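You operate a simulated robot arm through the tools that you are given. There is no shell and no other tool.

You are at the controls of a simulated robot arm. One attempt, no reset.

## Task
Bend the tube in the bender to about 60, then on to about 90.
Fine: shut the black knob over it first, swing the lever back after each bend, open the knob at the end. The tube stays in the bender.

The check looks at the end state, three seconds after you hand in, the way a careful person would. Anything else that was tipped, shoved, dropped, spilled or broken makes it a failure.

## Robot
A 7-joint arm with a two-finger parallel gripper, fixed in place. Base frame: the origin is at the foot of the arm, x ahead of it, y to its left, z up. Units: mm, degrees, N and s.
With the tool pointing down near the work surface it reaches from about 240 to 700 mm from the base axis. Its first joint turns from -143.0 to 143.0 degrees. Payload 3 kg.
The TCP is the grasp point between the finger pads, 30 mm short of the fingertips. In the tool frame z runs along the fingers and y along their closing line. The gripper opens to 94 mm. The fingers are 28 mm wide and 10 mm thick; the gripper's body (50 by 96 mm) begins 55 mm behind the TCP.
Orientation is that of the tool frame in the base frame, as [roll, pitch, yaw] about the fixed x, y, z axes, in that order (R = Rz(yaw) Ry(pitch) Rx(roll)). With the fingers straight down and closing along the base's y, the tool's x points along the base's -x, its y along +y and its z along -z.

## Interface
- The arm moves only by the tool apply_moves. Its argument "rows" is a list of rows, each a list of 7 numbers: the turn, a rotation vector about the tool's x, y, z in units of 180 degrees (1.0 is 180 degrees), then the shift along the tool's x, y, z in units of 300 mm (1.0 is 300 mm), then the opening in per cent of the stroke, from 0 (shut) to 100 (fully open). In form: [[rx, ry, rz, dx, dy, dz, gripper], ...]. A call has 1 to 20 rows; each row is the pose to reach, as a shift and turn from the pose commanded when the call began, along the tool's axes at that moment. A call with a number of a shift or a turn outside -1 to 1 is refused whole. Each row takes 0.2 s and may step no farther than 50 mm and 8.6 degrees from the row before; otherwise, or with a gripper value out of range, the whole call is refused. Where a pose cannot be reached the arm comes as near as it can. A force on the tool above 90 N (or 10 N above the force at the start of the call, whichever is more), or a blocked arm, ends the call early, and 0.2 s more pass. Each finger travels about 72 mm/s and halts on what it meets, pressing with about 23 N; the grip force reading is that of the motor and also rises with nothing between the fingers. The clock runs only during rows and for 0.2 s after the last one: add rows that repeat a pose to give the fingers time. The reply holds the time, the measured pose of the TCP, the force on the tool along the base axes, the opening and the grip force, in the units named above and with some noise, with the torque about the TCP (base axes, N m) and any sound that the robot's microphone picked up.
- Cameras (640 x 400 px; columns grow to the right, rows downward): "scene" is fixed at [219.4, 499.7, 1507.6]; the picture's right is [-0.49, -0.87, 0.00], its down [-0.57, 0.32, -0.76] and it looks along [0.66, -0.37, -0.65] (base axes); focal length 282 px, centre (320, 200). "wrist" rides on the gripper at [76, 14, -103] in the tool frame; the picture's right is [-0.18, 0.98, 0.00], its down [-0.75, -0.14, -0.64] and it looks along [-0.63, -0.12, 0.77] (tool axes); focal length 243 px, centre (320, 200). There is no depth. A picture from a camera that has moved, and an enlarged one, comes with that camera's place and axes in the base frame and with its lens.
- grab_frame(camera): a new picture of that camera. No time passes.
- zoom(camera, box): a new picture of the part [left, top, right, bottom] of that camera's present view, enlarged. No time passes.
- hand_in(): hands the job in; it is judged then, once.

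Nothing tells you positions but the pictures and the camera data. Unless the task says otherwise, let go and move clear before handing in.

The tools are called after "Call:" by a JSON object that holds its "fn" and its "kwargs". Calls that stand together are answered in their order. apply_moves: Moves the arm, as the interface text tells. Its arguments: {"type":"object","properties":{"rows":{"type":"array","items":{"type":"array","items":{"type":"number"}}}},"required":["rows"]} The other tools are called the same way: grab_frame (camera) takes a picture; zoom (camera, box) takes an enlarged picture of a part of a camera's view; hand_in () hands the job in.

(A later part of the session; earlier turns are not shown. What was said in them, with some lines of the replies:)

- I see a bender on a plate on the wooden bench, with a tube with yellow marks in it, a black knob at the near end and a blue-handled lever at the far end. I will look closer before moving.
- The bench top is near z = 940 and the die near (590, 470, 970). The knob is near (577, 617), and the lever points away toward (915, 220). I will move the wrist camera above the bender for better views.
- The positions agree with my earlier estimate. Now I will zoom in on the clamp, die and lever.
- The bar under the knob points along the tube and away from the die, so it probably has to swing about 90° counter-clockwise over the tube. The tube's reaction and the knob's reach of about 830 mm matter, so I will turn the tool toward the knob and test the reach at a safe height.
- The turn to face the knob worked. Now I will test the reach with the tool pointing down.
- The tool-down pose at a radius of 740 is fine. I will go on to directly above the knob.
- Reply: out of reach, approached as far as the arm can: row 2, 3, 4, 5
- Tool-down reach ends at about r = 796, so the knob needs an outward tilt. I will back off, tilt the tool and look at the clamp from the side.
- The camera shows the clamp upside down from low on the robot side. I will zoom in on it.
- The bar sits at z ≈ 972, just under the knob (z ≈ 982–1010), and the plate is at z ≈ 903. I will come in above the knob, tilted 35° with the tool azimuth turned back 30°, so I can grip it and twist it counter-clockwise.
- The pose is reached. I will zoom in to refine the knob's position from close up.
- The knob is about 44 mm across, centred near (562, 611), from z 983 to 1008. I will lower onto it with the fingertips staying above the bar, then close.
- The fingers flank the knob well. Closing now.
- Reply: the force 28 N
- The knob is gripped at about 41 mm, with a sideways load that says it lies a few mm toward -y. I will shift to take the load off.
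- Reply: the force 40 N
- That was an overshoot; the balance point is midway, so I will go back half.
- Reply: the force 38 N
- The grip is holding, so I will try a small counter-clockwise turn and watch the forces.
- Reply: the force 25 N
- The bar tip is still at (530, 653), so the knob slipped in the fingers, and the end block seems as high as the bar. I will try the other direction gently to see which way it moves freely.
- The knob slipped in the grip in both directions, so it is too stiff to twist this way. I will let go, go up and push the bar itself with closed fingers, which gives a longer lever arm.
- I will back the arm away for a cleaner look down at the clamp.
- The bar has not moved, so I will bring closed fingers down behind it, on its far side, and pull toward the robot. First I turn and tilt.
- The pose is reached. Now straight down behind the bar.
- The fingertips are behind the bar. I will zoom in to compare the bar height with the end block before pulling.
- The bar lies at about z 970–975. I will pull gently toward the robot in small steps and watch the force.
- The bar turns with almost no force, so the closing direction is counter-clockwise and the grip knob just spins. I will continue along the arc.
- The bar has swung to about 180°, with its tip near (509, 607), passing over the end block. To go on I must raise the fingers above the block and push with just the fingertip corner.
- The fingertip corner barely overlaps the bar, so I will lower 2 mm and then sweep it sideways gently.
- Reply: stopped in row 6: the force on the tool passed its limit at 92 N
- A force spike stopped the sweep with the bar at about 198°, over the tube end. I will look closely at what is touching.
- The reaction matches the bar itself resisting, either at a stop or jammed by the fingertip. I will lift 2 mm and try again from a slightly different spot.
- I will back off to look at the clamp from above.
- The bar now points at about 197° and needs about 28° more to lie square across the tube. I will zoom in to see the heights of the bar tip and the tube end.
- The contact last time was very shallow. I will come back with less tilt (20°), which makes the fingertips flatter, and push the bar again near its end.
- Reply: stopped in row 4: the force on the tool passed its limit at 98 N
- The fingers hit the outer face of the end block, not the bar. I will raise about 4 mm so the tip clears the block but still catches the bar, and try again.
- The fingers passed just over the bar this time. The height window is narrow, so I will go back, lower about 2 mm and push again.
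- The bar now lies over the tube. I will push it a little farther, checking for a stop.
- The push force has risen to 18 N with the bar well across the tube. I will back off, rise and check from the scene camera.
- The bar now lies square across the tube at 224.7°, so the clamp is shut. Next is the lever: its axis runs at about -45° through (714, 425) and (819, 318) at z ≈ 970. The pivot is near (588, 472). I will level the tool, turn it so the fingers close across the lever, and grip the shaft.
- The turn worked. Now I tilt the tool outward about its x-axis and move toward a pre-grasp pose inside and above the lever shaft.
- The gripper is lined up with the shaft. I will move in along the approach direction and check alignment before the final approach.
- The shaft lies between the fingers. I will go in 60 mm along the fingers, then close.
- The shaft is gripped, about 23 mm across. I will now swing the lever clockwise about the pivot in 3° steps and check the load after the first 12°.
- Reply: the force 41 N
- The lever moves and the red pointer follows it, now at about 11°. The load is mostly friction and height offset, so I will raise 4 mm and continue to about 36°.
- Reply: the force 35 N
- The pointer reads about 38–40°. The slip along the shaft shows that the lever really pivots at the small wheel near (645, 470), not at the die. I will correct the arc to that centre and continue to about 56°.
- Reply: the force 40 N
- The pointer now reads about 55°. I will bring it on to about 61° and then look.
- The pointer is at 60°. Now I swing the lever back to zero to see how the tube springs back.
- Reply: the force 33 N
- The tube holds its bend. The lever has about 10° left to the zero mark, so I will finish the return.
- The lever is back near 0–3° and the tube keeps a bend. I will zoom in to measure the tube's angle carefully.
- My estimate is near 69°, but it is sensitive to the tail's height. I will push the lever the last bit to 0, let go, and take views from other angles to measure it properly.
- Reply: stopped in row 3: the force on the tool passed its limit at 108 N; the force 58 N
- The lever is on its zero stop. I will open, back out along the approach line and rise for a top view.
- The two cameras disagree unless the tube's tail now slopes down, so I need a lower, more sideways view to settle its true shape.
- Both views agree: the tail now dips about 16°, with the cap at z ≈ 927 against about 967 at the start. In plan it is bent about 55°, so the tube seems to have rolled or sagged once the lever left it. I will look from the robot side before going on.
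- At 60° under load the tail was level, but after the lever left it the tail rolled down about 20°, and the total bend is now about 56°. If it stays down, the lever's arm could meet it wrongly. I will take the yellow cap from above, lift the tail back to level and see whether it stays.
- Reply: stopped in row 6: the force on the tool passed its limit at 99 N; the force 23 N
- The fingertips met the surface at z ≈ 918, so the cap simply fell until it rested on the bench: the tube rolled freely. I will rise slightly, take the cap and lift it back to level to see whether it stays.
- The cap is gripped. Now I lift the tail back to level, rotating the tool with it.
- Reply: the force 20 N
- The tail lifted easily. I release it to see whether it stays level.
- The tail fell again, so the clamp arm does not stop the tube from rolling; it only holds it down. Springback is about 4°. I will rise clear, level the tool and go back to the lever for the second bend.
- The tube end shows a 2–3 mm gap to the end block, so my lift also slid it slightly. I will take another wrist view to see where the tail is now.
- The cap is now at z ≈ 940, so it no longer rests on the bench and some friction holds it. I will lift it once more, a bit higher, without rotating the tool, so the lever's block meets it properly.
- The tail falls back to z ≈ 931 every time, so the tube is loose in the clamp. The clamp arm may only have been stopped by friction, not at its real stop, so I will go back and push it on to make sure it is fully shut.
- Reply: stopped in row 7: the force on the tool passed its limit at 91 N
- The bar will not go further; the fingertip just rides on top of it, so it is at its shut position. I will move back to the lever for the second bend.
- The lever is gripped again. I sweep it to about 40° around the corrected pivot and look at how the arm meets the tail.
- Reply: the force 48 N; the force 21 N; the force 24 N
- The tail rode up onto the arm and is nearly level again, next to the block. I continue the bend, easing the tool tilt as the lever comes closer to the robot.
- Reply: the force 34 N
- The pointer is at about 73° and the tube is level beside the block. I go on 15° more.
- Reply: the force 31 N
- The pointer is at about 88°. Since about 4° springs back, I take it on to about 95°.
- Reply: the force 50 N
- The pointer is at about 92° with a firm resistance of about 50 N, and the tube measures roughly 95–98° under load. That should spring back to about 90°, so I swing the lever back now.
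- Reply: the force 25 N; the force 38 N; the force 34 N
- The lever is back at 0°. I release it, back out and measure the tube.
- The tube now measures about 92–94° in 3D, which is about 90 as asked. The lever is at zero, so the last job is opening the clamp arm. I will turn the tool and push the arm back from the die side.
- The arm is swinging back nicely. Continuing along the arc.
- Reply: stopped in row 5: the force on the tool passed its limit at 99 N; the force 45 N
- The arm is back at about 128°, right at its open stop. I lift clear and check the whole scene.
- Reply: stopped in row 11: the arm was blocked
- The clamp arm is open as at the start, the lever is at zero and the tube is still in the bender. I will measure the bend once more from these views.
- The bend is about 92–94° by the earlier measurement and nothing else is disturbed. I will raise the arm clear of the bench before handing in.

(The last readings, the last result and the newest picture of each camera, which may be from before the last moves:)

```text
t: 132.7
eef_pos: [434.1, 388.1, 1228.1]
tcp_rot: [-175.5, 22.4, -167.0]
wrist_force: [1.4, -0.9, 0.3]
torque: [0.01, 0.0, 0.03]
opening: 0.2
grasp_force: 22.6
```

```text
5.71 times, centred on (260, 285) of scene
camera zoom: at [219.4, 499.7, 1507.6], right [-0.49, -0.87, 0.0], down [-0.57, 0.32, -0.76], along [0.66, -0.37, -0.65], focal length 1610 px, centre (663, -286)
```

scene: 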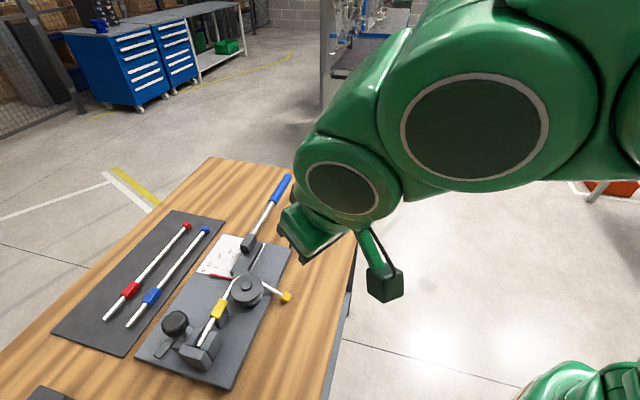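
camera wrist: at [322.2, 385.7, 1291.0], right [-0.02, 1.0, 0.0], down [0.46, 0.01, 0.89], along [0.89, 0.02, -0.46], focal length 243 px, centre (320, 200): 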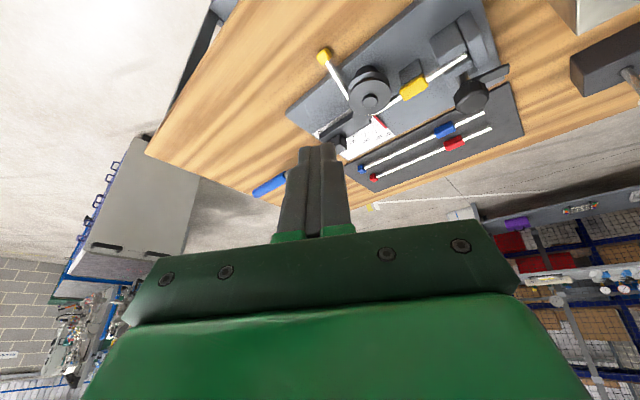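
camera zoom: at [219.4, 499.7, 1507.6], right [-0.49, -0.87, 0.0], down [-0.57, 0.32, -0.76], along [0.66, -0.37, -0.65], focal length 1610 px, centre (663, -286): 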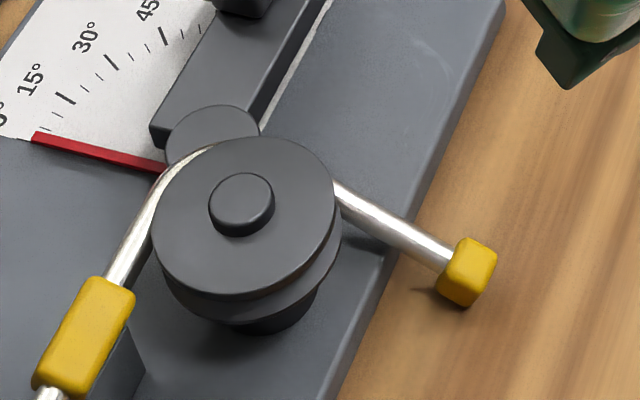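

The tube has a bend of about 92–94° and is still in the bender. The lever is at zero, the clamp arm is open and the gripper is clear. The spare tubes have not moved, so I am handing in.

Call:
{"fn": "hand_in", "kwargs": {}}

```text
The job is handed in.
```

I bent the tube in two steps and handed the job in. It finished at about 92–94°, measured from the camera pictures to within a couple of degrees. The result has not come back yet.

- **First bend:** I took the lever to 60° on the scale and swung it back. The tube sprang back to about 56–57°, and I did not bend it again to bring it up to 60.
- **Second bend:** I took the lever to about 92° and swung it back to its zero stop. My reading is a little over 90, and it can't be unbent.
- **Knob:** I shut its arm over the tube before bending and swung it back to its open stop at the end. When I first tried to turn the knob itself, it slipped in the fingers, so I pushed the arm instead.
- **Clamp did not grip:** The arm held the tube down but did not grip it. The tube rolled after each bend, so its bent end now slopes down instead of lying level.
- **Tube moved slightly:** While I was lifting that end back up between bends, the tube slid a few millimetres toward the die. It is still in the bender.

Five moves were stopped at about 90–108 N: most when the fingertips pressed on the clamp block, the arm or the surface, and one at the lever's zero stop. I saw no damage. The spare tubes have not moved, and the robot arm is clear of the bench.
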